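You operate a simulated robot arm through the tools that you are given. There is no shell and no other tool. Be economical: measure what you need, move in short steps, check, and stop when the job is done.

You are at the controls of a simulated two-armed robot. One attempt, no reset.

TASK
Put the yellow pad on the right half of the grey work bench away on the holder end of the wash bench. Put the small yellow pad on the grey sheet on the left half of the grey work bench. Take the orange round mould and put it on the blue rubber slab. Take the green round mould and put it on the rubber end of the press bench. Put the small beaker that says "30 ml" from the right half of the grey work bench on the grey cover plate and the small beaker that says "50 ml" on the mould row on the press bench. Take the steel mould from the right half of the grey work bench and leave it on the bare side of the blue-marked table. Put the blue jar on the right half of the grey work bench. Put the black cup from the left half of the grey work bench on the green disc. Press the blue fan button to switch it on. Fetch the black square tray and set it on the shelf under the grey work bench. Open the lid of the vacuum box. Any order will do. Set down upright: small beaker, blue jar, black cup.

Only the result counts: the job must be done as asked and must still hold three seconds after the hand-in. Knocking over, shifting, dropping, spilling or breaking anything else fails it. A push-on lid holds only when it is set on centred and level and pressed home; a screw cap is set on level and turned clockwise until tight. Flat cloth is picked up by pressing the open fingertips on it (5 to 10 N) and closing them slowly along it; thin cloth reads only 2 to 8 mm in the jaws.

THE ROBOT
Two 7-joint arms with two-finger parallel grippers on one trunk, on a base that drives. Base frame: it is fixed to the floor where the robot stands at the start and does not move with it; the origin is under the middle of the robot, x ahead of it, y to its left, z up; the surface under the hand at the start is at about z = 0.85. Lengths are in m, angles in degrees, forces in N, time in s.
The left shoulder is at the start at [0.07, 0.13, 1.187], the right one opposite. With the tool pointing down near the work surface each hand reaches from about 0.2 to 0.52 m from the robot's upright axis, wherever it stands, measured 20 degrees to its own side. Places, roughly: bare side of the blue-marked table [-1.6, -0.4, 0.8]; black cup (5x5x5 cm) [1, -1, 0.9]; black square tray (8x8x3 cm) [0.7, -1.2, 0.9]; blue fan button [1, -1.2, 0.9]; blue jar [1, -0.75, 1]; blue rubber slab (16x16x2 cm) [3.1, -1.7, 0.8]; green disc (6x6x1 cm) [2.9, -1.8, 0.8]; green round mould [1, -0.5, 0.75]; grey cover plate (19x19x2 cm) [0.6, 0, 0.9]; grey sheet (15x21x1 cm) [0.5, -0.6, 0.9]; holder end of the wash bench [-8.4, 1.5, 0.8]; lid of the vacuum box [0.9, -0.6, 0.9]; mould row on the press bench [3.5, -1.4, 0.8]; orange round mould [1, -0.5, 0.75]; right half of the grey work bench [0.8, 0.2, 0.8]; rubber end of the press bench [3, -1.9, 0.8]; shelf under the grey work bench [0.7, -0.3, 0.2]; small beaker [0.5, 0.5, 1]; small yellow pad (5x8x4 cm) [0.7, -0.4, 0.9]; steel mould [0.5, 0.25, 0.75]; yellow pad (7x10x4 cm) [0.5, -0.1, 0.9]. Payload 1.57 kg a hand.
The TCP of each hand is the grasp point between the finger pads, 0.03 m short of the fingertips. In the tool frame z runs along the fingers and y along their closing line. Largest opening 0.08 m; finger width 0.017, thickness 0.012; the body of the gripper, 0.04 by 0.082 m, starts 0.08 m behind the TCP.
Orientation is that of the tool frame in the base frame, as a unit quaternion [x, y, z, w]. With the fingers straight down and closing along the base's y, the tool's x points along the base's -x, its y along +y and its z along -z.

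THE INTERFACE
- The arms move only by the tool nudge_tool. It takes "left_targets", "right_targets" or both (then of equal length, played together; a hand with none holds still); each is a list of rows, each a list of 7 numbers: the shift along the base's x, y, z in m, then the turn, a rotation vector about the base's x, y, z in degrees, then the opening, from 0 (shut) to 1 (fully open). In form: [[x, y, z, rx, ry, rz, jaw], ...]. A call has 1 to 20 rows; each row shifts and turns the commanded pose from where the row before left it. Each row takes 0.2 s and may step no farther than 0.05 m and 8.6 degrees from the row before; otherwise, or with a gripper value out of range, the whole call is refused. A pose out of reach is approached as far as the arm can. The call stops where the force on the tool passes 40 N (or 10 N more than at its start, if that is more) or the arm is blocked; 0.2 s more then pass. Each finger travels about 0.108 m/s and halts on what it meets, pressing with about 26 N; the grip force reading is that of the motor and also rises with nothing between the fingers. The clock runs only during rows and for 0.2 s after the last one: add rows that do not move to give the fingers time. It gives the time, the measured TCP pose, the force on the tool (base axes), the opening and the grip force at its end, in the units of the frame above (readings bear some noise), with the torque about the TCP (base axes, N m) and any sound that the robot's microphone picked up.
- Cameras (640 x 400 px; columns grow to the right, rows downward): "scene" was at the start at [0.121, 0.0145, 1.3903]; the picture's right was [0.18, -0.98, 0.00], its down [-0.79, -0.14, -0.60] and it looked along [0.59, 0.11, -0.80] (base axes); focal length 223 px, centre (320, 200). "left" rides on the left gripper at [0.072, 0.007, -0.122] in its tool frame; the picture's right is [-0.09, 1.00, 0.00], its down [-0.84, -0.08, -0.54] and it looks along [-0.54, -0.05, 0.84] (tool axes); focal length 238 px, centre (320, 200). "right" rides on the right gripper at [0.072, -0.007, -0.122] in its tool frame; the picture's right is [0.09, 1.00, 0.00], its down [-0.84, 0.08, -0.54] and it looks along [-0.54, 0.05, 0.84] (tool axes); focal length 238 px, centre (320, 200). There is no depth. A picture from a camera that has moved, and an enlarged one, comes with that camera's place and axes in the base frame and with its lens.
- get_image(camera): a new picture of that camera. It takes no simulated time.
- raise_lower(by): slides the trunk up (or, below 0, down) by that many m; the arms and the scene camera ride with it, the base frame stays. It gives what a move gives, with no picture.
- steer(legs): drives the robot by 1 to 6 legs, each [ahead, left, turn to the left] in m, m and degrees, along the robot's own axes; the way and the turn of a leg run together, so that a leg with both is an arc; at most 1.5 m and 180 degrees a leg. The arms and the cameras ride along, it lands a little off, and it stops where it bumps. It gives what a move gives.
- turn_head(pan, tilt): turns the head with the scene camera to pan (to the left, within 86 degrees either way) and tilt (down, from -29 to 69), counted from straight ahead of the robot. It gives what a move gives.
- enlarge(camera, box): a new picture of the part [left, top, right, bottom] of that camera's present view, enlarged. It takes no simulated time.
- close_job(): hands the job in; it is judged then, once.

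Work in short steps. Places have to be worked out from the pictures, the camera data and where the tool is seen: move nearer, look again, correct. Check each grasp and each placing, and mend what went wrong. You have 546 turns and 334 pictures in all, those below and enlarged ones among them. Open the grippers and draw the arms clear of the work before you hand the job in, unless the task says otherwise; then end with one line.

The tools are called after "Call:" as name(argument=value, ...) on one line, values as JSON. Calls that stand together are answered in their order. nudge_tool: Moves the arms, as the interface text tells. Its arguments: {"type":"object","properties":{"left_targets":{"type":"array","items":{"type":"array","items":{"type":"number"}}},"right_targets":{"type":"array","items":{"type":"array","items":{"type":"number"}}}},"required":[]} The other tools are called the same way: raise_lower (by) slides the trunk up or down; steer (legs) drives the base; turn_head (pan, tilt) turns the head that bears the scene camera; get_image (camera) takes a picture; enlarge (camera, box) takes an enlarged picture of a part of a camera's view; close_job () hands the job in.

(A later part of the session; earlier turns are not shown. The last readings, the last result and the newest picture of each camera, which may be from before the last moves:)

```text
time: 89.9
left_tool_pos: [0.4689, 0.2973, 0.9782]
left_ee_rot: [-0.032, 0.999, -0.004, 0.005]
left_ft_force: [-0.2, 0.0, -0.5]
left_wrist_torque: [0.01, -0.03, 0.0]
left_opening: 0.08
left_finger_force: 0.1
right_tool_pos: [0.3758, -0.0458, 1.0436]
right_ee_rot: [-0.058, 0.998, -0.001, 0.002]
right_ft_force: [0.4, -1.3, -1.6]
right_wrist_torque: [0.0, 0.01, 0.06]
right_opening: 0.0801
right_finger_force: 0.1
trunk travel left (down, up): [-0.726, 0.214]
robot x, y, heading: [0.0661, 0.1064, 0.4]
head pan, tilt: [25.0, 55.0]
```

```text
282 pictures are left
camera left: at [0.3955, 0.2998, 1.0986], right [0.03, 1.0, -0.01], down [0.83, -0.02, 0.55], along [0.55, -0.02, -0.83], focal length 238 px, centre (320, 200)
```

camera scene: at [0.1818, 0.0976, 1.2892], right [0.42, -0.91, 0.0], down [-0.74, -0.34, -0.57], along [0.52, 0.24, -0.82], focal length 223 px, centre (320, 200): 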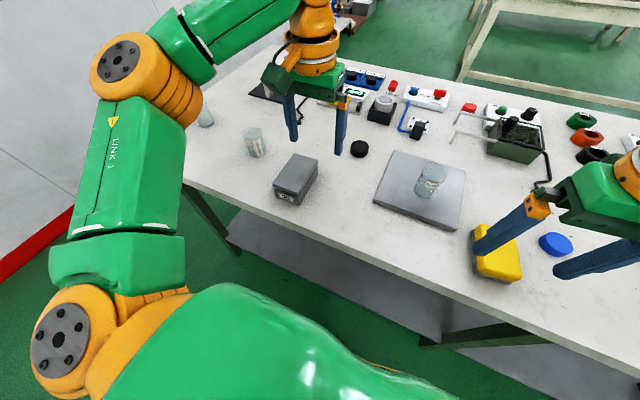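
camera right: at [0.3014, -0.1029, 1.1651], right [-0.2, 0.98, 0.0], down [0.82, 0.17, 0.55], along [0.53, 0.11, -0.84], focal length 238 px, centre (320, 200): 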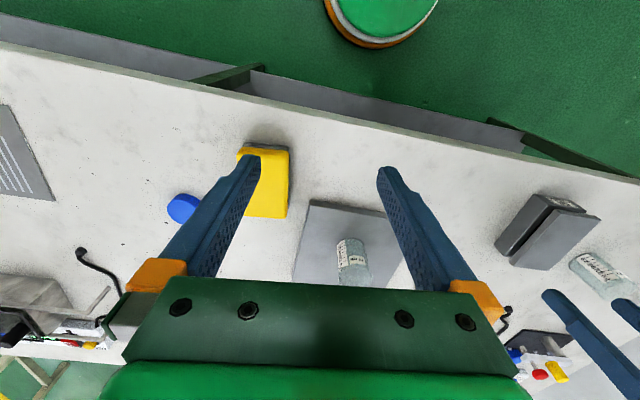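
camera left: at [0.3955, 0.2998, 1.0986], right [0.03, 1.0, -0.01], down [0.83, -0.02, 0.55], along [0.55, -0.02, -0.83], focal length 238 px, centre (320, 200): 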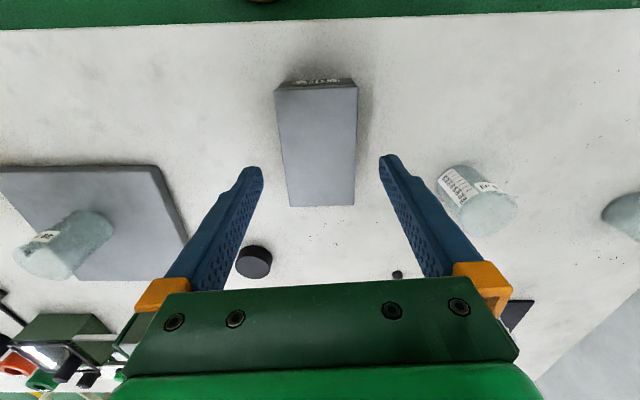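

Aligned over the block. Descend and close.

Call:
nudge_tool(left_targets=[[0, -0.001, -0.035, 0, 0, -1.5, 1], [0, 0, -0.03, 0, 0, 0, 1], [0, 0, -0.018, 0, 0, 0, 1], [0, 0, 0, 0, 0, 0, 0.85], [0, 0, 0, 0, 0, 0, 0.7], [0, 0, 0, 0, 0, 0, 0.6]])

Call:
get_image(camera="left")

```text
time: 91.3
left_tool_pos: [0.4686, 0.2946, 0.8938]
left_ee_rot: [-0.02, 1.0, -0.004, 0.006]
left_ft_force: [-0.4, 0.2, 0.5]
left_wrist_torque: [0.15, -0.08, 0.06]
left_opening: 0.0662
left_finger_force: 26.1
right_tool_pos: [0.3742, -0.0445, 1.0439]
right_ee_rot: [-0.057, 0.998, 0.0, 0.001]
right_ft_force: [-0.2, -0.1, 0.6]
right_wrist_torque: [0.01, -0.01, -0.01]
right_opening: 0.0799
right_finger_force: 0.0
trunk travel left (down, up): [-0.726, 0.214]
robot x, y, heading: [0.0671, 0.1031, 0.1]
head pan, tilt: [25.0, 55.0]
```

```text
281 pictures are left
camera left: at [0.3941, 0.2996, 1.0144], right [0.05, 1.0, -0.01], down [0.83, -0.04, 0.55], along [0.55, -0.04, -0.83], focal length 238 px, centre (320, 200)
```

left: 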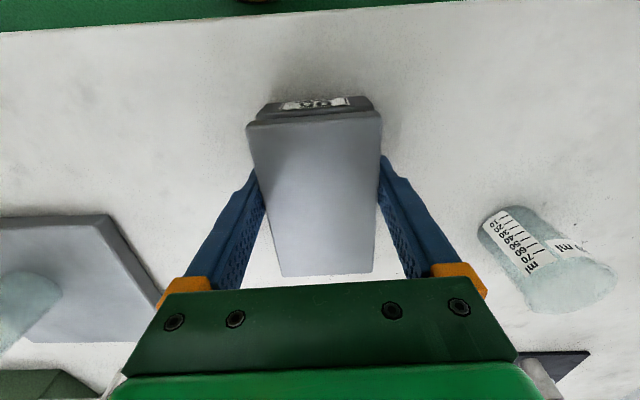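

Gripped at 0.066. Lift it.

Call:
nudge_tool(left_targets=[[0, 0, 0.02, 0, 0, 0, 0.5], [0, 0, 0.03, 0, 0, 0, 0.5], [0, 0, 0.04, 0, 0, 0, 0.5]])

Call:
get_image(camera="left")

```text
time: 92.1
left_tool_pos: [0.4689, 0.2912, 0.9841]
left_ee_rot: [-0.019, 1.0, -0.004, 0.004]
left_ft_force: [0.1, 0.4, -6.1]
left_wrist_torque: [-0.02, 0.05, 0.02]
left_opening: 0.0658
left_finger_force: 26.0
right_tool_pos: [0.3749, -0.0457, 1.0445]
right_ee_rot: [-0.059, 0.998, -0.001, 0.002]
right_ft_force: [-0.3, -0.4, 0.0]
right_wrist_torque: [-0.04, 0.01, -0.01]
right_opening: 0.0802
right_finger_force: 0.0
trunk travel left (down, up): [-0.726, 0.214]
robot x, y, heading: [0.0686, 0.1028, -0.1]
head pan, tilt: [25.0, 55.0]
```

```text
280 pictures are left
camera left: at [0.3957, 0.2966, 1.1051], right [0.05, 1.0, -0.01], down [0.83, -0.04, 0.55], along [0.55, -0.04, -0.83], focal length 238 px, centre (320, 200)
```

left: 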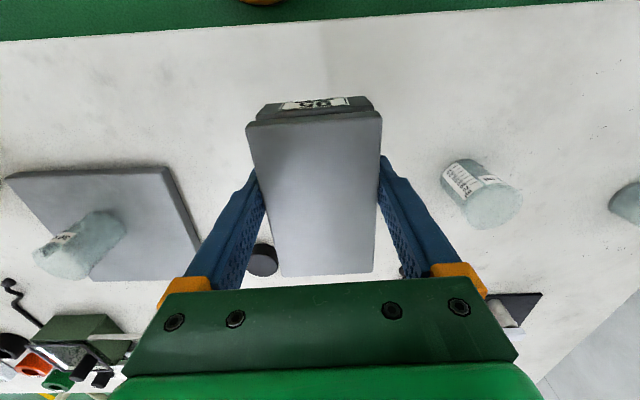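

Block held (≈0.6 kg). Now the right hand over the yellow pad.

Call:
nudge_tool(right_targets=[[0.02, -0.04, 0, 0, 0, 0, 1], [0.03, -0.035, 0, 0, 0, 0, 1], [0.03, -0.015, -0.02, 0, 0, 0, 1]])

Call:
get_image(camera="right")

```text
time: 92.9
left_tool_pos: [0.472, 0.2921, 0.9823]
left_ee_rot: [-0.019, 1.0, -0.005, 0.004]
left_ft_force: [0.1, 0.4, -5.3]
left_wrist_torque: [0.0, 0.09, -0.01]
left_opening: 0.0661
left_finger_force: 25.7
right_tool_pos: [0.4582, -0.1342, 1.0222]
right_ee_rot: [-0.058, 0.998, -0.001, 0.0]
right_ft_force: [-0.1, 0.3, -0.7]
right_wrist_torque: [0.0, 0.03, 0.0]
right_opening: 0.0798
right_finger_force: 0.1
trunk travel left (down, up): [-0.726, 0.214]
robot x, y, heading: [0.0646, 0.1033, 0.1]
head pan, tilt: [25.0, 55.0]
```

```text
279 pictures are left
camera right: at [0.3844, -0.1493, 1.1431], right [-0.21, 0.98, 0.0], down [0.82, 0.17, 0.54], along [0.53, 0.11, -0.84], focal length 238 px, centre (320, 200)
```

right: 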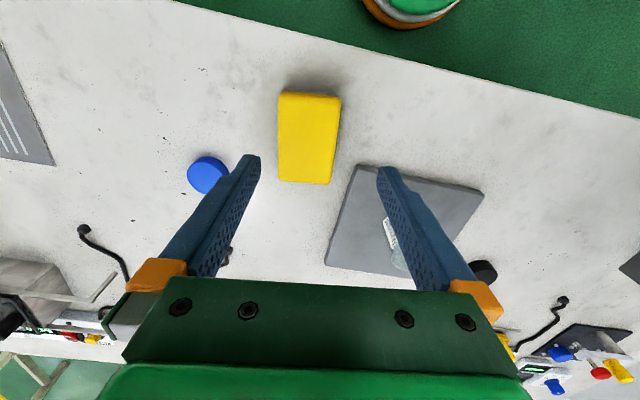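

Pad centre ≈(0.469,-0.145), yaw ≈8°. Descend and grip across its width.

Call:
nudge_tool(right_targets=[[0.011, -0.011, -0.03, 0, 0, 1.5, 1], [0, 0, -0.035, 0, 0, 0, 1]])

Call:
get_image(camera="right")

```text
time: 93.5
left_tool_pos: [0.4705, 0.2924, 0.9828]
left_ee_rot: [-0.02, 1.0, -0.004, 0.005]
left_ft_force: [0.1, 0.1, -5.7]
left_wrist_torque: [0.01, 0.05, 0.03]
left_opening: 0.0659
left_finger_force: 26.0
right_tool_pos: [0.4674, -0.1451, 0.9554]
right_ee_rot: [-0.071, 0.997, -0.002, 0.001]
right_ft_force: [-0.5, 0.4, 0.0]
right_wrist_torque: [0.05, 0.01, 0.01]
right_opening: 0.08
right_finger_force: 0.1
trunk travel left (down, up): [-0.726, 0.214]
robot x, y, heading: [0.068, 0.1048, -0.0]
head pan, tilt: [25.0, 55.0]
```

```text
278 pictures are left
camera right: at [0.396, -0.1617, 1.0776], right [-0.23, 0.97, 0.0], down [0.82, 0.19, 0.54], along [0.53, 0.12, -0.84], focal length 238 px, centre (320, 200)
```

right: 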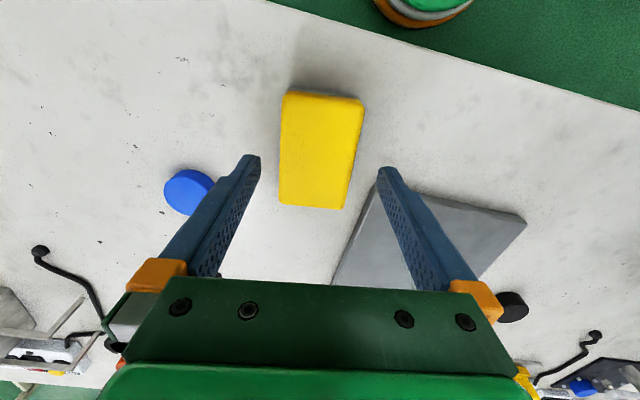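

Call:
nudge_tool(right_targets=[[0.001, -0.001, -0.03, 0, 0, 0, 0.96], [0, 0, -0.03, 0, 0, 0, 0.96], [0, 0, 0, 0, 0, 0, 0.8], [0, 0, 0, 0, 0, 0, 0.6], [0, 0, 0, 0, 0, 0, 0.5]])

Call:
nudge_tool(right_targets=[[0, 0, 0.03, 0, 0, 0, 0.5], [0, 0, 0.03, 0, 0, 0, 0.5], [0, 0, 0.04, 0, 0, 0, 0.5]])

Call:
get_image(camera="right")

```text
time: 94.7
left_tool_pos: [0.4711, 0.2923, 0.983]
left_ee_rot: [-0.019, 1.0, -0.004, 0.005]
left_ft_force: [-0.2, -0.5, -6.0]
left_wrist_torque: [-0.04, 0.05, 0.0]
left_opening: 0.0661
left_finger_force: 25.5
right_tool_pos: [0.4687, -0.1459, 0.8982]
right_ee_rot: [-0.07, 0.998, -0.001, 0.002]
right_ft_force: [-0.2, -0.1, -0.2]
right_wrist_torque: [-0.02, 0.01, -0.01]
right_opening: 0.0643
right_finger_force: 26.6
trunk travel left (down, up): [-0.726, 0.214]
robot x, y, heading: [0.0659, 0.1064, 0.3]
head pan, tilt: [25.0, 55.0]
```

```text
time: 95.5
left_tool_pos: [0.4703, 0.2919, 0.9834]
left_ee_rot: [-0.019, 1.0, -0.004, 0.004]
left_ft_force: [-0.7, 0.8, -6.3]
left_wrist_torque: [0.0, 0.05, 0.03]
left_opening: 0.066
left_finger_force: 26.2
right_tool_pos: [0.4676, -0.1458, 0.9988]
right_ee_rot: [-0.071, 0.997, -0.001, 0.002]
right_ft_force: [-0.4, 0.5, -0.8]
right_wrist_torque: [-0.03, 0.0, -0.02]
right_opening: 0.0645
right_finger_force: 25.7
trunk travel left (down, up): [-0.726, 0.214]
robot x, y, heading: [0.0681, 0.1072, 0.3]
head pan, tilt: [25.0, 55.0]
```

```text
277 pictures are left
camera right: at [0.3936, -0.1632, 1.1203], right [-0.23, 0.97, 0.0], down [0.82, 0.2, 0.55], along [0.53, 0.12, -0.84], focal length 238 px, centre (320, 200)
```

right: 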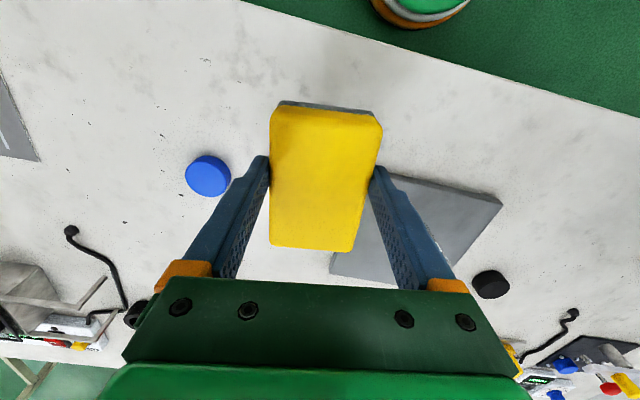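

Both held. Back off and turn to look behind.

Call:
steer(legs=[[-0.4, 0, 0]])

Call:
turn_head(pan=-86, tilt=25)

Call:
steer(legs=[[0, 0, -80]])

Call:
get_image(camera="scene")

```text
time: 98.0
left_tool_pos: [0.0775, 0.2934, 0.9823]
left_ee_rot: [-0.02, 1.0, -0.004, 0.004]
left_ft_force: [0.1, 0.8, -4.9]
left_wrist_torque: [0.0, 0.07, 0.03]
left_opening: 0.0659
left_finger_force: 25.8
right_tool_pos: [0.0752, -0.1473, 0.9976]
right_ee_rot: [-0.072, 0.997, 0.0, 0.001]
right_ft_force: [-0.1, -0.3, -1.2]
right_wrist_torque: [0.03, 0.04, -0.03]
right_opening: 0.0645
right_finger_force: 26.3
trunk travel left (down, up): [-0.726, 0.214]
robot x, y, heading: [-0.3262, 0.1013, 0.5]
head pan, tilt: [25.0, 55.0]
```

```text
time: 99.9
left_tool_pos: [0.0765, 0.2922, 0.9838]
left_ee_rot: [-0.02, 1.0, -0.004, 0.005]
left_ft_force: [0.3, -0.2, -5.6]
left_wrist_torque: [-0.02, 0.08, 0.0]
left_opening: 0.0657
left_finger_force: 26.2
right_tool_pos: [0.0744, -0.1462, 0.9979]
right_ee_rot: [-0.073, 0.997, -0.001, 0.002]
right_ft_force: [-0.4, -0.7, -0.5]
right_wrist_torque: [0.03, 0.0, 0.02]
right_opening: 0.0646
right_finger_force: 26.4
trunk travel left (down, up): [-0.726, 0.214]
robot x, y, heading: [-0.3284, 0.1075, 0.5]
head pan, tilt: [-85.9, 25.0]
```

```text
time: 103.7
left_tool_pos: [-0.0752, -0.2626, 0.9831]
left_ee_rot: [0.633, 0.775, -0.006, 0.001]
left_ft_force: [-0.7, -0.6, -5.2]
left_wrist_torque: [0.07, 0.01, -0.01]
left_opening: 0.0659
left_finger_force: 25.6
right_tool_pos: [-0.5108, -0.3299, 0.9978]
right_ee_rot: [0.592, 0.806, -0.002, 0.001]
right_ft_force: [0.3, 0.4, -1.4]
right_wrist_torque: [0.03, 0.0, 0.0]
right_opening: 0.0642
right_finger_force: 25.9
trunk travel left (down, up): [-0.726, 0.214]
robot x, y, heading: [-0.3267, 0.1053, -80.6]
head pan, tilt: [-85.9, 25.0]
```

```text
276 pictures are left
camera scene: at [-0.4079, 0.0331, 1.3331], right [-0.23, 0.97, 0.0], down [0.41, 0.1, -0.91], along [-0.88, -0.21, -0.42], focal length 223 px, centre (320, 200)
```

scene: 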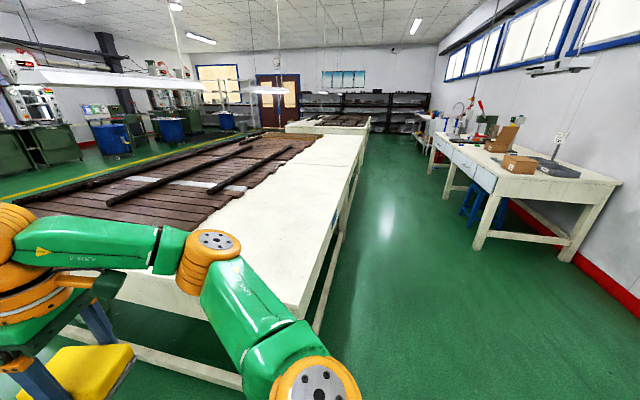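

The long table with a white bare strip is behind; its near right corner ≈(-0.8,-0.1). I'll face it squarely (heading −90), back off to the corridor and slide along to x≈-1.35.

Call:
steer(legs=[[-0.2, 0, -9.5], [0, -1.0, 0]])

Call:
turn_head(pan=5, tilt=50)

Call:
get_image(camera="scene")

```text
time: 110.2
left_tool_pos: [-1.1626, -0.0967, 0.9832]
left_ee_rot: [0.693, 0.721, -0.007, 0.0]
left_ft_force: [-0.1, 0.0, -5.0]
left_wrist_torque: [0.09, 0.03, 0.01]
left_opening: 0.0655
left_finger_force: 26.6
right_tool_pos: [-1.6022, -0.0925, 0.9989]
right_ee_rot: [0.655, 0.755, -0.002, 0.0]
right_ft_force: [0.1, 0.0, 0.3]
right_wrist_torque: [0.0, 0.01, 0.01]
right_opening: 0.0642
right_finger_force: 26.6
trunk travel left (down, up): [-0.726, 0.214]
robot x, y, heading: [-1.3489, 0.303, -89.8]
head pan, tilt: [-85.9, 25.0]
```

```text
time: 111.8
left_tool_pos: [-1.1628, -0.0972, 0.9827]
left_ee_rot: [0.694, 0.72, -0.007, 0.001]
left_ft_force: [0.7, 0.4, -6.0]
left_wrist_torque: [0.09, 0.04, 0.01]
left_opening: 0.0657
left_finger_force: 26.0
right_tool_pos: [-1.6028, -0.0943, 0.9987]
right_ee_rot: [0.655, 0.755, -0.002, 0.001]
right_ft_force: [0.9, 0.6, -0.9]
right_wrist_torque: [-0.01, -0.02, 0.0]
right_opening: 0.0642
right_finger_force: 25.7
trunk travel left (down, up): [-0.726, 0.214]
robot x, y, heading: [-1.3479, 0.3056, -90.0]
head pan, tilt: [5.0, 50.0]
```

```text
275 pictures are left
camera scene: at [-1.3449, 0.1787, 1.2955], right [-1.0, -0.09, 0.0], down [-0.07, 0.76, -0.64], along [0.06, -0.64, -0.77], focal length 223 px, centre (320, 200)
```

scene: 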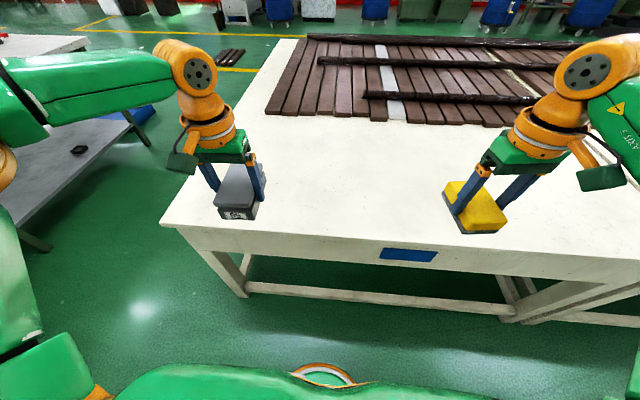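

Bare white strip spans y≈-0.09 to -0.65. Advance 0.2 and lower the steel mould.

Call:
steer(legs=[[0.2, 0, 0]])

Call:
nudge_tool(left_targets=[[0, 0, -0.04, 0, 0, 0, 0.5], [0, 0, -0.04, 0, 0, 0, 0.5]])

Call:
get_image(camera="left")

```text
time: 113.4
left_tool_pos: [-1.1627, -0.2967, 0.9834]
left_ee_rot: [0.692, 0.722, -0.006, 0.001]
left_ft_force: [-0.3, 0.4, -5.3]
left_wrist_torque: [0.07, 0.01, 0.0]
left_opening: 0.066
left_finger_force: 26.4
right_tool_pos: [-1.6018, -0.2924, 0.9988]
right_ee_rot: [0.655, 0.756, -0.003, 0.001]
right_ft_force: [0.2, 0.2, 0.3]
right_wrist_torque: [0.04, 0.02, 0.0]
right_opening: 0.0641
right_finger_force: 25.9
trunk travel left (down, up): [-0.726, 0.214]
robot x, y, heading: [-1.3486, 0.1051, -89.9]
head pan, tilt: [5.0, 50.0]
```

```text
time: 114.0
left_tool_pos: [-1.1604, -0.2983, 0.9033]
left_ee_rot: [0.693, 0.721, -0.007, 0.0]
left_ft_force: [0.8, -0.5, -6.4]
left_wrist_torque: [0.04, 0.02, 0.01]
left_opening: 0.0656
left_finger_force: 25.8
right_tool_pos: [-1.6016, -0.2951, 0.9992]
right_ee_rot: [0.654, 0.756, -0.002, 0.001]
right_ft_force: [-0.2, -0.2, -1.9]
right_wrist_torque: [0.02, 0.0, 0.0]
right_opening: 0.0643
right_finger_force: 26.2
trunk travel left (down, up): [-0.726, 0.214]
robot x, y, heading: [-1.3472, 0.1048, -89.7]
head pan, tilt: [5.0, 50.0]
```

```text
274 pictures are left
camera left: at [-1.1569, -0.2246, 1.0242], right [1.0, -0.05, -0.01], down [-0.04, -0.83, 0.55], along [-0.04, -0.55, -0.84], focal length 238 px, centre (320, 200)
```

left: 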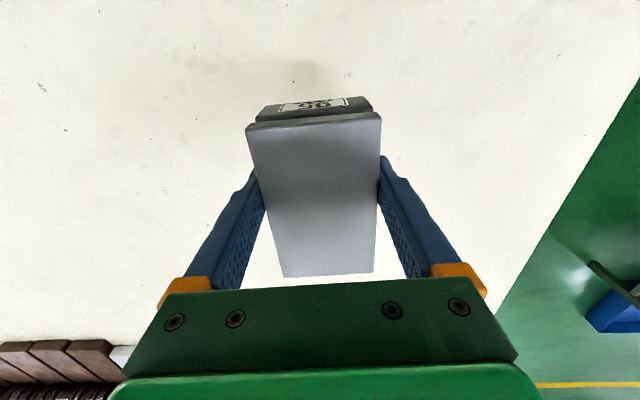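

Call:
nudge_tool(left_targets=[[0, 0, -0.015, 0, 0, 0, 0.5], [0, 0, -0.01, 0, 0, 0, 0.5], [0, 0, -0.008, 0, 0, 0, 0.5]])

Call:
nudge_tool(left_targets=[[0, 0, -0.006, 0, 0, 0, 0.5], [0, 0, -0.005, 0, 0, 0, 0.5]])

```text
time: 114.8
left_tool_pos: [-1.1619, -0.2966, 0.8694]
left_ee_rot: [0.693, 0.721, -0.007, -0.001]
left_ft_force: [-0.7, 0.9, -5.4]
left_wrist_torque: [0.05, 0.0, 0.02]
left_opening: 0.0659
left_finger_force: 26.2
right_tool_pos: [-1.6002, -0.2937, 0.9981]
right_ee_rot: [0.655, 0.756, -0.003, 0.0]
right_ft_force: [0.4, -0.7, -0.7]
right_wrist_torque: [-0.01, 0.01, 0.03]
right_opening: 0.0642
right_finger_force: 25.7
trunk travel left (down, up): [-0.726, 0.214]
robot x, y, heading: [-1.3502, 0.1027, -89.7]
head pan, tilt: [5.0, 50.0]
```

```text
time: 115.4
left_tool_pos: [-1.1624, -0.2979, 0.8575]
left_ee_rot: [0.693, 0.721, -0.006, 0.0]
left_ft_force: [0.0, 1.4, -4.8]
left_wrist_torque: [0.04, -0.01, 0.06]
left_opening: 0.0656
left_finger_force: 25.7
right_tool_pos: [-1.6014, -0.2951, 0.9986]
right_ee_rot: [0.655, 0.756, -0.002, 0.0]
right_ft_force: [0.5, -1.1, -1.0]
right_wrist_torque: [0.02, 0.0, -0.01]
right_opening: 0.0641
right_finger_force: 25.9
trunk travel left (down, up): [-0.726, 0.214]
robot x, y, heading: [-1.3553, 0.1064, -89.9]
head pan, tilt: [5.0, 50.0]
```

Call:
nudge_tool(left_targets=[[0, 0, -0.005, 0, 0, 0, 0.5], [0, 0, -0.005, 0, 0, 0, 0.5]])

Call:
nudge_tool(left_targets=[[0, 0, -0.005, 0, 0, 0, 0.5], [0, 0, -0.004, 0, 0, 0, 0.5]])

```text
time: 116.0
left_tool_pos: [-1.1624, -0.2982, 0.8489]
left_ee_rot: [0.693, 0.721, -0.005, -0.001]
left_ft_force: [0.0, 0.5, -6.1]
left_wrist_torque: [0.09, -0.02, 0.03]
left_opening: 0.0654
left_finger_force: 26.0
right_tool_pos: [-1.6021, -0.294, 0.9987]
right_ee_rot: [0.655, 0.756, -0.001, 0.0]
right_ft_force: [0.4, 0.0, -0.7]
right_wrist_torque: [0.04, 0.0, 0.01]
right_opening: 0.064
right_finger_force: 26.1
trunk travel left (down, up): [-0.726, 0.214]
robot x, y, heading: [-1.3492, 0.1075, -89.9]
head pan, tilt: [5.0, 50.0]
```

```text
time: 116.6
left_tool_pos: [-1.1617, -0.2971, 0.8407]
left_ee_rot: [0.693, 0.721, -0.007, 0.001]
left_ft_force: [-0.8, 0.0, -5.9]
left_wrist_torque: [0.04, -0.02, 0.0]
left_opening: 0.0659
left_finger_force: 25.9
right_tool_pos: [-1.6008, -0.2932, 0.9987]
right_ee_rot: [0.655, 0.755, -0.002, 0.001]
right_ft_force: [0.2, 0.1, -1.2]
right_wrist_torque: [-0.01, 0.02, -0.01]
right_opening: 0.0643
right_finger_force: 26.5
trunk travel left (down, up): [-0.726, 0.214]
robot x, y, heading: [-1.3524, 0.1058, -89.9]
head pan, tilt: [5.0, 50.0]
```

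Call:
nudge_tool(left_targets=[[0, 0, -0.005, 0, 0, 0, 0.5], [0, 0, -0.005, 0, 0, 0, 0.5], [0, 0, -0.004, 0, 0, 0, 0.5]])

Call:
get_image(camera="left")

```text
time: 117.4
left_tool_pos: [-1.1579, -0.2915, 0.8311]
left_ee_rot: [0.693, 0.721, -0.008, 0.001]
left_ft_force: [-0.1, 0.9, -5.0]
left_wrist_torque: [0.07, 0.0, -0.03]
left_opening: 0.0659
left_finger_force: 26.2
left hand out of reach, approached as far as the arm can: row 1, 3
right_tool_pos: [-1.6018, -0.2948, 0.9981]
right_ee_rot: [0.655, 0.756, -0.002, 0.001]
right_ft_force: [-0.3, -0.2, -0.8]
right_wrist_torque: [0.01, 0.01, 0.04]
right_opening: 0.0641
right_finger_force: 26.0
trunk travel left (down, up): [-0.726, 0.214]
robot x, y, heading: [-1.3476, 0.1046, -89.6]
head pan, tilt: [5.0, 50.0]
```

```text
273 pictures are left
camera left: at [-1.1535, -0.2181, 0.9516], right [1.0, -0.05, -0.01], down [-0.04, -0.83, 0.55], along [-0.04, -0.55, -0.83], focal length 238 px, centre (320, 200)
```

left: 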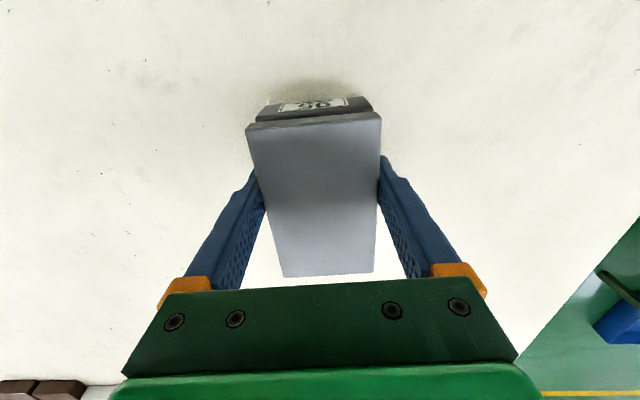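

Out of arm reach downward; lower with the trunk in small steps.

Call:
raise_lower(by=-0.015)

Call:
raise_lower(by=-0.01)

```text
time: 118.0
left_tool_pos: [-1.1591, -0.2911, 0.8155]
left_ee_rot: [0.692, 0.721, -0.007, 0.0]
left_ft_force: [-0.6, 0.0, -5.7]
left_wrist_torque: [0.05, -0.03, 0.01]
left_opening: 0.0659
left_finger_force: 26.4
right_tool_pos: [-1.602, -0.294, 0.9833]
right_ee_rot: [0.654, 0.756, -0.002, 0.001]
right_ft_force: [-0.1, 0.4, -0.7]
right_wrist_torque: [-0.02, -0.01, -0.03]
right_opening: 0.0642
right_finger_force: 26.2
trunk travel left (down, up): [-0.711, 0.229]
robot x, y, heading: [-1.3548, 0.1065, -90.0]
head pan, tilt: [5.0, 50.0]
```

```text
time: 118.6
left_tool_pos: [-1.1588, -0.2899, 0.8071]
left_ee_rot: [0.693, 0.721, -0.009, 0.003]
left_ft_force: [2.6, -2.5, 13.5]
left_wrist_torque: [-0.37, -0.77, -0.11]
left_opening: 0.0659
left_finger_force: 25.9
right_tool_pos: [-1.6027, -0.2912, 0.974]
right_ee_rot: [0.655, 0.756, -0.002, 0.002]
right_ft_force: [0.3, 0.3, -1.8]
right_wrist_torque: [-0.01, -0.03, -0.03]
right_opening: 0.0642
right_finger_force: 26.2
trunk travel left (down, up): [-0.701, 0.239]
robot x, y, heading: [-1.3479, 0.1072, -89.6]
head pan, tilt: [5.0, 50.0]
```

Contact. Release and rise.

Call:
nudge_tool(left_targets=[[0, 0, 0, 0, 0, 0, 0.9], [0, 0, 0, 0, 0, 0, 1], [0, 0, 0.03, 0, 0, 0, 1], [0, 0, 0.04, 0, 0, 0, 1], [0, 0, 0.04, 0, 0, 0, 1], [0, 0, 0.04, 0, 0, 0, 1]])

Call:
get_image(camera="left")

```text
time: 120.0
left_tool_pos: [-1.1588, -0.2902, 0.956]
left_ee_rot: [0.693, 0.721, -0.008, 0.002]
left_ft_force: [1.2, -0.5, 0.3]
left_wrist_torque: [0.01, 0.01, 0.01]
left_opening: 0.08
left_finger_force: 0.0
right_tool_pos: [-1.602, -0.2925, 0.9743]
right_ee_rot: [0.654, 0.756, -0.002, 0.003]
right_ft_force: [0.3, -0.2, 0.3]
right_wrist_torque: [-0.05, 0.01, 0.02]
right_opening: 0.0643
right_finger_force: 26.1
trunk travel left (down, up): [-0.701, 0.239]
robot x, y, heading: [-1.3466, 0.1031, -90.1]
head pan, tilt: [5.0, 50.0]
```

```text
272 pictures are left
camera left: at [-1.1551, -0.217, 1.0774], right [1.0, -0.05, -0.01], down [-0.04, -0.83, 0.55], along [-0.04, -0.55, -0.83], focal length 238 px, centre (320, 200)
```

left: 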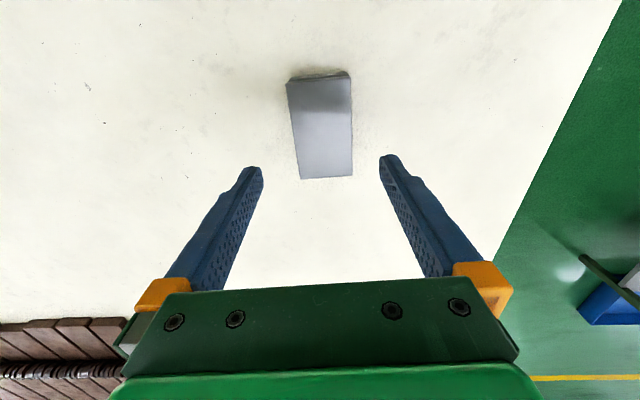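

Steel mould placed. Now back into the corridor, turn to face −x, and drive toward the wash bench.

Call:
steer(legs=[[-0.4, 0, 0], [0, 0, -90]])

Call:
turn_head(pan=0, tilt=20)

Call:
get_image(camera="scene")

```text
time: 126.4
left_tool_pos: [-1.7534, 0.3173, 0.9548]
left_ee_rot: [1.0, 0.004, -0.006, -0.005]
left_ft_force: [-0.4, 0.2, -0.1]
left_wrist_torque: [0.01, 0.0, -0.01]
left_opening: 0.0799
left_finger_force: 0.1
right_tool_pos: [-1.7419, 0.7608, 0.9754]
right_ee_rot: [0.998, 0.056, -0.003, 0.0]
right_ft_force: [-0.3, 0.5, -0.8]
right_wrist_torque: [-0.02, -0.02, -0.03]
right_opening: 0.0642
right_finger_force: 26.6
trunk travel left (down, up): [-0.701, 0.239]
robot x, y, heading: [-1.3488, 0.4952, 178.5]
head pan, tilt: [5.0, 50.0]
```

```text
time: 127.3
left_tool_pos: [-1.7539, 0.3187, 0.9555]
left_ee_rot: [1.0, 0.004, -0.006, -0.005]
left_ft_force: [0.3, 0.1, 0.2]
left_wrist_torque: [0.01, 0.0, 0.03]
left_opening: 0.0799
left_finger_force: 0.1
right_tool_pos: [-1.7416, 0.7602, 0.9734]
right_ee_rot: [0.998, 0.055, -0.003, 0.0]
right_ft_force: [-0.1, 0.2, -0.9]
right_wrist_torque: [0.0, 0.03, -0.01]
right_opening: 0.0644
right_finger_force: 26.1
trunk travel left (down, up): [-0.701, 0.239]
robot x, y, heading: [-1.3497, 0.4964, 178.1]
head pan, tilt: [0.0, 20.0]
```

```text
271 pictures are left
camera scene: at [-1.497, 0.502, 1.3161], right [0.03, 1.0, 0.0], down [0.34, -0.01, -0.94], along [-0.94, 0.03, -0.34], focal length 223 px, centre (320, 200)
```

scene: 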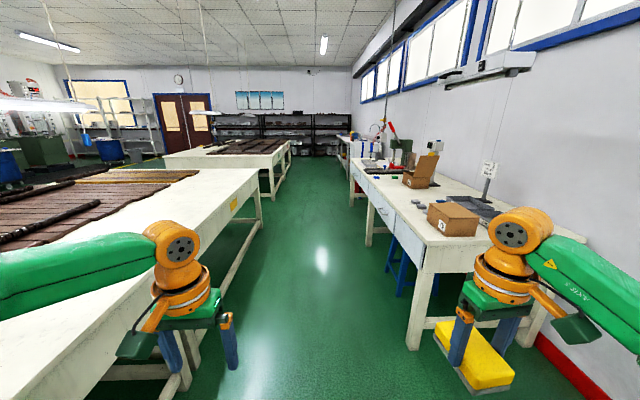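

Corridor is free from y≈0 to 1.1. Drive 4.3 m ahead and look again.

Call:
steer(legs=[[0, 0.03, 1.9], [1.5, 0, 0], [1.5, 0, 0], [1.4, 0, 0]])

Call:
get_image(camera="scene")

```text
time: 148.7
left_tool_pos: [-6.1405, 0.3451, 0.9555]
left_ee_rot: [1.0, -0.007, -0.006, -0.006]
left_ft_force: [-0.2, 0.2, -0.3]
left_wrist_torque: [-0.02, 0.02, -0.02]
left_opening: 0.0801
left_finger_force: 0.0
right_tool_pos: [-6.1204, 0.7869, 0.9743]
right_ee_rot: [0.999, 0.045, -0.002, 0.0]
right_ft_force: [-0.3, 0.3, -0.8]
right_wrist_torque: [0.0, -0.01, 0.03]
right_opening: 0.0644
right_finger_force: 25.8
trunk travel left (down, up): [-0.701, 0.239]
robot x, y, heading: [-5.736, 0.5147, 177.0]
head pan, tilt: [0.0, 20.0]
```

```text
270 pictures are left
camera scene: at [-5.8805, 0.524, 1.3163], right [0.05, 1.0, 0.0], down [0.34, -0.02, -0.94], along [-0.94, 0.05, -0.34], focal length 223 px, centre (320, 200)
```

scene: 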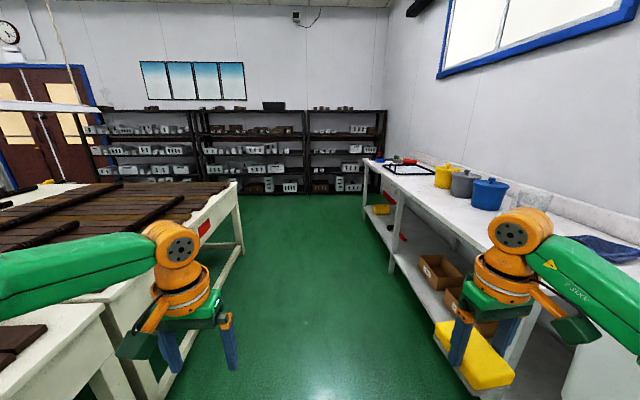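

Wash bench is on the right; its far end (x≈-8.4) is the holder end. Continue 2.6 m and turn to face it.

Call:
steer(legs=[[0, 0, 3], [1.5, 0, 0], [1.1, 0, 0], [0, 0, -90]])

Call:
turn_head(pan=0, tilt=35)

Call:
get_image(camera="scene")

```text
time: 165.5
left_tool_pos: [-8.5177, 0.8873, 0.9557]
left_ee_rot: [0.728, -0.686, -0.002, -0.008]
left_ft_force: [0.6, -0.1, 0.8]
left_wrist_torque: [0.02, -0.01, 0.02]
left_opening: 0.0801
left_finger_force: 0.1
right_tool_pos: [-8.0757, 0.8995, 0.9737]
right_ee_rot: [0.763, -0.646, -0.002, -0.003]
right_ft_force: [0.3, 0.4, -0.9]
right_wrist_torque: [-0.03, 0.01, 0.0]
right_opening: 0.0643
right_finger_force: 26.1
trunk travel left (down, up): [-0.701, 0.239]
robot x, y, heading: [-8.3164, 0.4963, 91.3]
head pan, tilt: [0.0, 20.0]
```

```text
time: 166.3
left_tool_pos: [-8.5176, 0.8879, 0.9556]
left_ee_rot: [0.729, -0.685, -0.002, -0.008]
left_ft_force: [-0.3, -0.3, 0.0]
left_wrist_torque: [0.04, 0.01, 0.02]
left_opening: 0.0801
left_finger_force: 0.0
right_tool_pos: [-8.0748, 0.8984, 0.974]
right_ee_rot: [0.763, -0.646, -0.002, -0.001]
right_ft_force: [0.1, 0.1, -0.4]
right_wrist_torque: [-0.04, -0.02, -0.02]
right_opening: 0.0642
right_finger_force: 26.3
trunk travel left (down, up): [-0.701, 0.239]
robot x, y, heading: [-8.3173, 0.4928, 91.2]
head pan, tilt: [0.0, 35.0]
```

```text
269 pictures are left
camera scene: at [-8.3235, 0.6359, 1.2924], right [1.0, 0.02, 0.0], down [0.01, -0.57, -0.82], along [-0.02, 0.82, -0.57], focal length 223 px, centre (320, 200)
```

scene: 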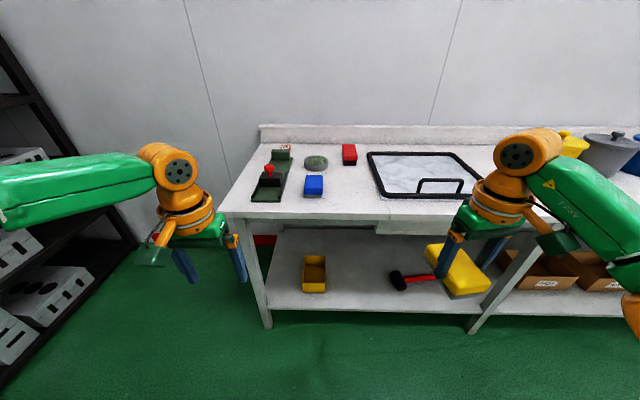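

Free spot right of the blue pad: I'll put the yellow pad at ≈(-8.26,1.39). First raise and retract the left hand, then drive in.

Call:
nudge_tool(left_targets=[[0, -0.03, 0.03, 0, 0, 0, 1], [0, -0.03, 0.03, 0, 0, 0, 1], [0, -0.03, 0.03, 0, 0, 0, 1]])

Call:
steer(legs=[[0, 0.17, -1.2], [0.48, 0, 0]])

Call:
get_image(camera="right")

Call:
get_image(camera="scene")

```text
time: 167.1
left_tool_pos: [-8.5174, 0.7968, 1.0457]
left_ee_rot: [0.728, -0.685, -0.001, -0.007]
left_ft_force: [-0.2, -0.5, 0.3]
left_wrist_torque: [0.03, 0.02, -0.02]
left_opening: 0.0801
left_finger_force: 0.1
right_tool_pos: [-8.0744, 0.8977, 0.9744]
right_ee_rot: [0.762, -0.647, -0.002, -0.002]
right_ft_force: [-0.4, 0.3, 0.1]
right_wrist_torque: [0.0, 0.03, 0.01]
right_opening: 0.0643
right_finger_force: 25.9
trunk travel left (down, up): [-0.701, 0.239]
robot x, y, heading: [-8.3195, 0.4989, 91.2]
head pan, tilt: [0.0, 35.0]
```

```text
time: 171.0
left_tool_pos: [-8.682, 1.2769, 1.0455]
left_ee_rot: [0.723, -0.69, -0.001, -0.008]
left_ft_force: [-0.8, 0.0, 0.4]
left_wrist_torque: [0.0, 0.01, -0.01]
left_opening: 0.0801
left_finger_force: 0.1
right_tool_pos: [-8.2361, 1.3692, 0.9741]
right_ee_rot: [0.758, -0.652, -0.001, -0.002]
right_ft_force: [0.0, -0.3, -0.9]
right_wrist_torque: [-0.02, -0.03, -0.01]
right_opening: 0.0641
right_finger_force: 26.1
trunk travel left (down, up): [-0.701, 0.239]
robot x, y, heading: [-8.4871, 0.9732, 90.4]
head pan, tilt: [0.0, 35.0]
```

```text
268 pictures are left
camera right: at [-8.2221, 1.2986, 1.0951], right [-0.97, -0.24, 0.0], down [-0.2, 0.81, 0.55], along [-0.13, 0.53, -0.84], focal length 238 px, centre (320, 200)
```

right: 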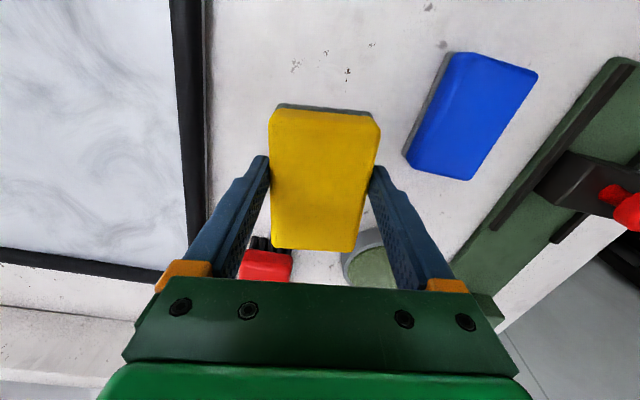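

```text
267 pictures are left
camera scene: at [-8.4902, 1.1102, 1.2925], right [1.0, 0.01, 0.0], down [0.0, -0.57, -0.82], along [-0.01, 0.82, -0.57], focal length 223 px, centre (320, 200)
```

scene: 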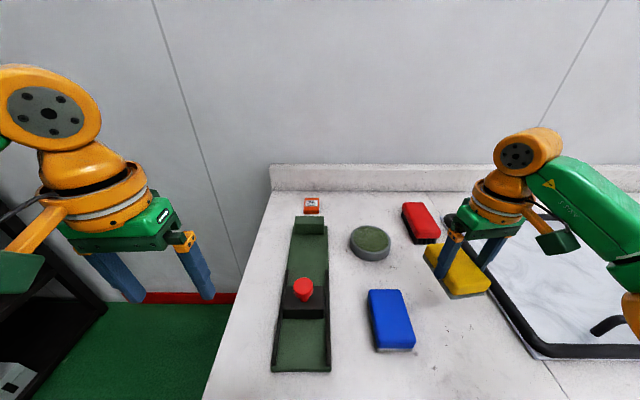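

Good free spot. Lower the pad in steps.

Call:
nudge_tool(right_targets=[[-0.005, 0, -0.04, 0, 0, 0, 0.5], [-0.005, 0, -0.04, 0, 0, 0, 0.5], [0, 0, -0.02, 0, 0, 0, 0.5], [0, 0, -0.005, 0, 0, 0, 0.5]])

Call:
get_image(camera="right")

```text
time: 171.9
left_tool_pos: [-8.6835, 1.2698, 1.0467]
left_ee_rot: [0.722, -0.691, -0.003, -0.011]
left_ft_force: [-0.3, 0.0, 0.8]
left_wrist_torque: [0.01, 0.01, 0.01]
left_opening: 0.0801
left_finger_force: 0.1
right_tool_pos: [-8.2469, 1.3658, 0.881]
right_ee_rot: [0.757, -0.653, -0.006, -0.005]
right_ft_force: [0.9, -7.7, 21.4]
right_wrist_torque: [-0.77, 0.21, 0.2]
right_opening: 0.0648
right_finger_force: 25.6
trunk travel left (down, up): [-0.701, 0.239]
robot x, y, heading: [-8.4843, 0.9718, 90.5]
head pan, tilt: [0.0, 35.0]
stopped in row 4 (right hand): the force on the tool passed its limit at 53 N (the readings are from after the stop); the commanded pose is now the measured one
```

```text
266 pictures are left
camera right: at [-8.2329, 1.2932, 1.0004], right [-0.97, -0.24, 0.0], down [-0.2, 0.81, 0.55], along [-0.13, 0.54, -0.83], focal length 238 px, centre (320, 200)
```

right: 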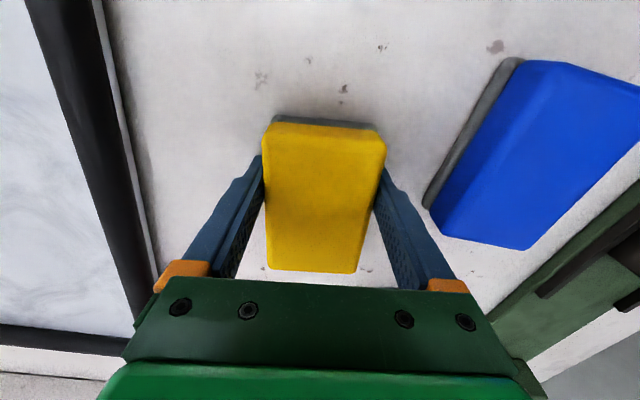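

Contact with the bench. Release and lift.

Call:
nudge_tool(right_targets=[[0, 0, 0, 0, 0, 0, 0.9], [0, 0, 0, 0, 0, 0, 1], [0, 0, 0, 0, 0, 0, 1], [0, 0, 0.03, 0, 0, 0, 1], [0, 0, 0.04, 0, 0, 0, 1], [0, 0, 0.04, 0, 0, 0, 1], [0, 0, 0.03, 0, 0, 0, 1]])

Call:
get_image(camera="right")

```text
time: 172.7
left_tool_pos: [-8.6803, 1.2722, 1.0479]
left_ee_rot: [0.721, -0.693, -0.003, -0.01]
left_ft_force: [0.4, 1.3, -0.5]
left_wrist_torque: [-0.01, 0.0, -0.02]
left_opening: 0.0801
left_finger_force: 0.1
right_tool_pos: [-8.2444, 1.3663, 0.8814]
right_ee_rot: [0.756, -0.654, -0.008, -0.007]
right_ft_force: [7.4, -5.1, 21.7]
right_wrist_torque: [-0.42, 0.61, 0.48]
right_opening: 0.0747
right_finger_force: 0.0
trunk travel left (down, up): [-0.701, 0.239]
robot x, y, heading: [-8.4868, 0.9719, 90.1]
head pan, tilt: [0.0, 35.0]
stopped in row 3 (right hand): the force on the tool passed its limit at 41 N (the readings are from after the stop); the commanded pose is now the measured one
```

```text
265 pictures are left
camera right: at [-8.2299, 1.2935, 1.0001], right [-0.97, -0.23, 0.0], down [-0.19, 0.81, 0.56], along [-0.13, 0.54, -0.83], focal length 238 px, centre (320, 200)
```

right: 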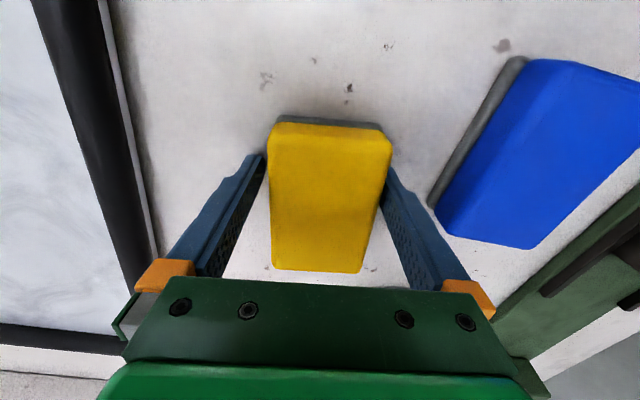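

Fingertips press on the bench; rise first, then open fully.

Call:
nudge_tool(right_targets=[[0, 0, 0.006, 0, 0, 0, 0.95], [0, 0, 0.002, 0, 0, 0, 1], [0, 0, 0, 0, 0, 0, 1]])

Call:
nudge_tool(right_targets=[[0, 0, 0.03, 0, 0, 0, 1], [0, 0, 0.04, 0, 0, 0, 1], [0, 0, 0.04, 0, 0, 0, 1]])

Call:
get_image(camera="right")

```text
time: 173.5
left_tool_pos: [-8.6814, 1.2762, 1.0444]
left_ee_rot: [0.722, -0.691, -0.002, -0.008]
left_ft_force: [-0.2, 0.1, 0.8]
left_wrist_torque: [0.01, 0.0, 0.02]
left_opening: 0.0802
left_finger_force: 0.1
right_tool_pos: [-8.2468, 1.3712, 0.8849]
right_ee_rot: [0.757, -0.654, -0.004, -0.004]
right_ft_force: [-1.3, 0.5, 0.5]
right_wrist_torque: [-0.01, -0.02, -0.02]
right_opening: 0.0798
right_finger_force: 0.1
trunk travel left (down, up): [-0.701, 0.239]
robot x, y, heading: [-8.4898, 0.9717, 90.1]
head pan, tilt: [0.0, 35.0]
```

```text
time: 174.3
left_tool_pos: [-8.6816, 1.2761, 1.0453]
left_ee_rot: [0.722, -0.692, 0.0, -0.008]
left_ft_force: [-0.5, -0.2, 0.6]
left_wrist_torque: [0.01, -0.02, -0.01]
left_opening: 0.0799
left_finger_force: 0.0
right_tool_pos: [-8.2459, 1.3699, 0.9948]
right_ee_rot: [0.757, -0.654, -0.004, -0.005]
right_ft_force: [0.4, 0.0, -0.1]
right_wrist_torque: [0.05, -0.01, 0.04]
right_opening: 0.0801
right_finger_force: 0.1
trunk travel left (down, up): [-0.701, 0.239]
robot x, y, heading: [-8.4877, 0.9704, 90.1]
head pan, tilt: [0.0, 35.0]
```

```text
264 pictures are left
camera right: at [-8.2306, 1.2983, 1.1166], right [-0.97, -0.23, 0.0], down [-0.2, 0.81, 0.55], along [-0.13, 0.54, -0.83], focal length 238 px, centre (320, 200)
```

right: 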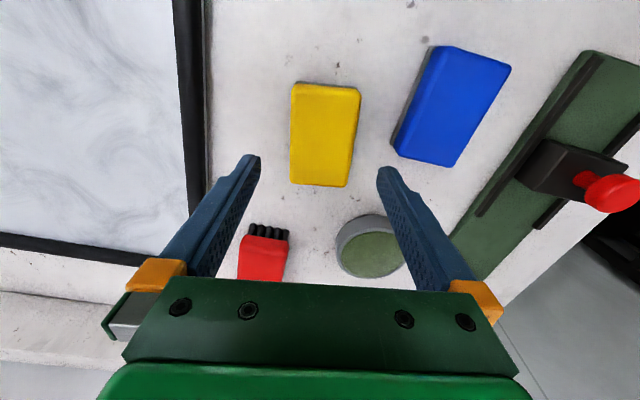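

Yellow pad is at the holder end. Return to the grey bench along the corridor.

Call:
steer(legs=[[-0.46, 0, 0], [0, 0, -90], [1.5, 0, 0], [1.5, 0, 0], [1.5, 0, 0]])

Call:
turn_head(pan=0, tilt=25)

Call:
get_image(camera="scene")

```text
time: 201.8
left_tool_pos: [-3.6945, 0.8005, 1.0454]
left_ee_rot: [-0.021, 1.0, -0.005, 0.007]
left_ft_force: [-1.1, 0.4, -0.2]
left_wrist_torque: [0.01, 0.0, -0.01]
left_opening: 0.08
left_finger_force: 0.1
right_tool_pos: [-3.5993, 0.3653, 0.9957]
right_ee_rot: [-0.072, 0.997, 0.0, 0.007]
right_ft_force: [0.3, 0.2, 0.2]
right_wrist_torque: [-0.01, 0.02, -0.02]
right_opening: 0.0798
right_finger_force: 0.1
trunk travel left (down, up): [-0.701, 0.239]
robot x, y, heading: [-4.002, 0.6071, 0.4]
head pan, tilt: [0.0, 35.0]
```

```text
time: 202.5
left_tool_pos: [-3.6928, 0.7997, 1.045]
left_ee_rot: [-0.021, 1.0, -0.005, 0.005]
left_ft_force: [1.0, 0.6, -0.6]
left_wrist_torque: [0.0, -0.01, -0.01]
left_opening: 0.0801
left_finger_force: 0.1
right_tool_pos: [-3.5995, 0.3634, 0.9959]
right_ee_rot: [-0.072, 0.997, 0.0, 0.006]
right_ft_force: [0.3, 0.3, -0.8]
right_wrist_torque: [0.01, -0.03, 0.0]
right_opening: 0.0803
right_finger_force: 0.0
trunk travel left (down, up): [-0.701, 0.239]
robot x, y, heading: [-3.9977, 0.6087, 0.6]
head pan, tilt: [0.0, 25.0]
```

```text
263 pictures are left
camera scene: at [-3.8593, 0.6085, 1.3081], right [0.01, -1.0, 0.0], down [-0.42, 0.0, -0.91], along [0.91, 0.01, -0.42], focal length 223 px, centre (320, 200)
```

scene: 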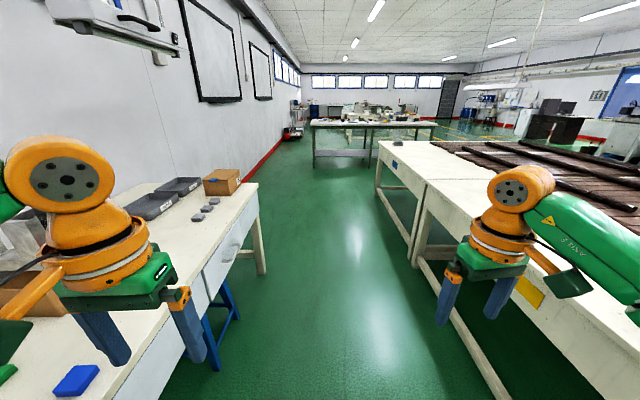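

Call:
steer(legs=[[0, -0.13, -0.6], [1.5, 0, 0], [1.5, 0, 0], [0.65, 0, 0]])

Call:
turn_head(pan=0, tilt=45)

Call:
get_image(camera="scene")

```text
time: 221.3
left_tool_pos: [-0.0012, 0.5668, 1.0454]
left_ee_rot: [-0.003, 1.0, -0.004, 0.007]
left_ft_force: [0.1, 0.4, -0.7]
left_wrist_torque: [0.0, 0.02, -0.01]
left_opening: 0.0799
left_finger_force: 0.1
right_tool_pos: [0.078, 0.1295, 0.9955]
right_ee_rot: [-0.054, 0.999, 0.001, 0.007]
right_ft_force: [-0.7, 0.3, 0.0]
right_wrist_torque: [-0.03, 0.02, 0.0]
right_opening: 0.0802
right_finger_force: 0.0
trunk travel left (down, up): [-0.701, 0.239]
robot x, y, heading: [-0.314, 0.383, -1.6]
head pan, tilt: [0.0, 25.0]
```

```text
time: 222.1
left_tool_pos: [-0.001, 0.5674, 1.046]
left_ee_rot: [-0.003, 1.0, -0.005, 0.006]
left_ft_force: [-0.3, -0.7, 0.8]
left_wrist_torque: [-0.02, 0.02, 0.0]
left_opening: 0.0799
left_finger_force: 0.1
right_tool_pos: [0.0767, 0.1285, 0.9952]
right_ee_rot: [-0.054, 0.999, 0.0, 0.005]
right_ft_force: [-0.8, 1.2, -0.6]
right_wrist_torque: [0.0, 0.02, 0.0]
right_opening: 0.0799
right_finger_force: 0.0
trunk travel left (down, up): [-0.701, 0.239]
robot x, y, heading: [-0.3138, 0.3865, -1.8]
head pan, tilt: [0.0, 45.0]
```

```text
262 pictures are left
camera scene: at [-0.1832, 0.3817, 1.2776], right [-0.03, -1.0, 0.0], down [-0.71, 0.02, -0.71], along [0.71, -0.02, -0.71], focal length 223 px, centre (320, 200)
```

scene: 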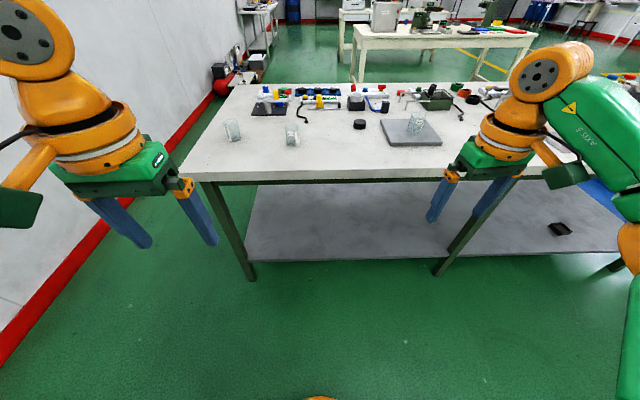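

Position the left hand over the 50 ml beaker at ≈(0.54,0.456).

Call:
steer(legs=[[0, -0.11, 1.7], [0.45, 0, 0]])

Call:
nudge_tool(left_targets=[[0.03, 0, -0.02, 0, 0, 0, 1], [0.03, 0, -0.02, 0, 0, 0, 1], [0.02, 0, 0, 0, 0, 0, 1]])

Call:
get_image(camera="left")

```text
time: 225.6
left_tool_pos: [0.4464, 0.4642, 1.0451]
left_ee_rot: [-0.016, 1.0, -0.005, 0.007]
left_ft_force: [-0.3, 0.4, -0.2]
left_wrist_torque: [0.02, 0.01, -0.03]
left_opening: 0.0798
left_finger_force: 0.1
right_tool_pos: [0.5368, 0.0281, 0.9955]
right_ee_rot: [-0.067, 0.998, 0.001, 0.006]
right_ft_force: [0.3, -0.2, -1.1]
right_wrist_torque: [0.01, 0.0, 0.01]
right_opening: 0.0799
right_finger_force: 0.2
trunk travel left (down, up): [-0.701, 0.239]
robot x, y, heading: [0.14, 0.2727, -0.0]
head pan, tilt: [0.0, 45.0]
```

```text
time: 226.4
left_tool_pos: [0.5276, 0.465, 1.0045]
left_ee_rot: [-0.016, 1.0, -0.005, 0.006]
left_ft_force: [0.2, -1.2, 0.1]
left_wrist_torque: [0.0, -0.02, 0.02]
left_opening: 0.0797
left_finger_force: 0.0
right_tool_pos: [0.537, 0.0268, 0.9954]
right_ee_rot: [-0.067, 0.998, 0.001, 0.006]
right_ft_force: [-0.6, -0.2, -0.5]
right_wrist_torque: [0.01, 0.0, 0.02]
right_opening: 0.08
right_finger_force: 0.0
trunk travel left (down, up): [-0.701, 0.239]
robot x, y, heading: [0.1363, 0.2725, -0.4]
head pan, tilt: [0.0, 45.0]
```

```text
261 pictures are left
camera left: at [0.454, 0.4699, 1.1254], right [0.06, 1.0, -0.01], down [0.83, -0.04, 0.55], along [0.55, -0.04, -0.83], focal length 238 px, centre (320, 200)
```

left: 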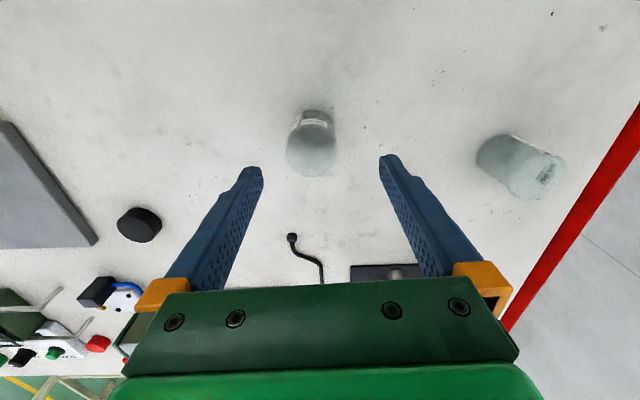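

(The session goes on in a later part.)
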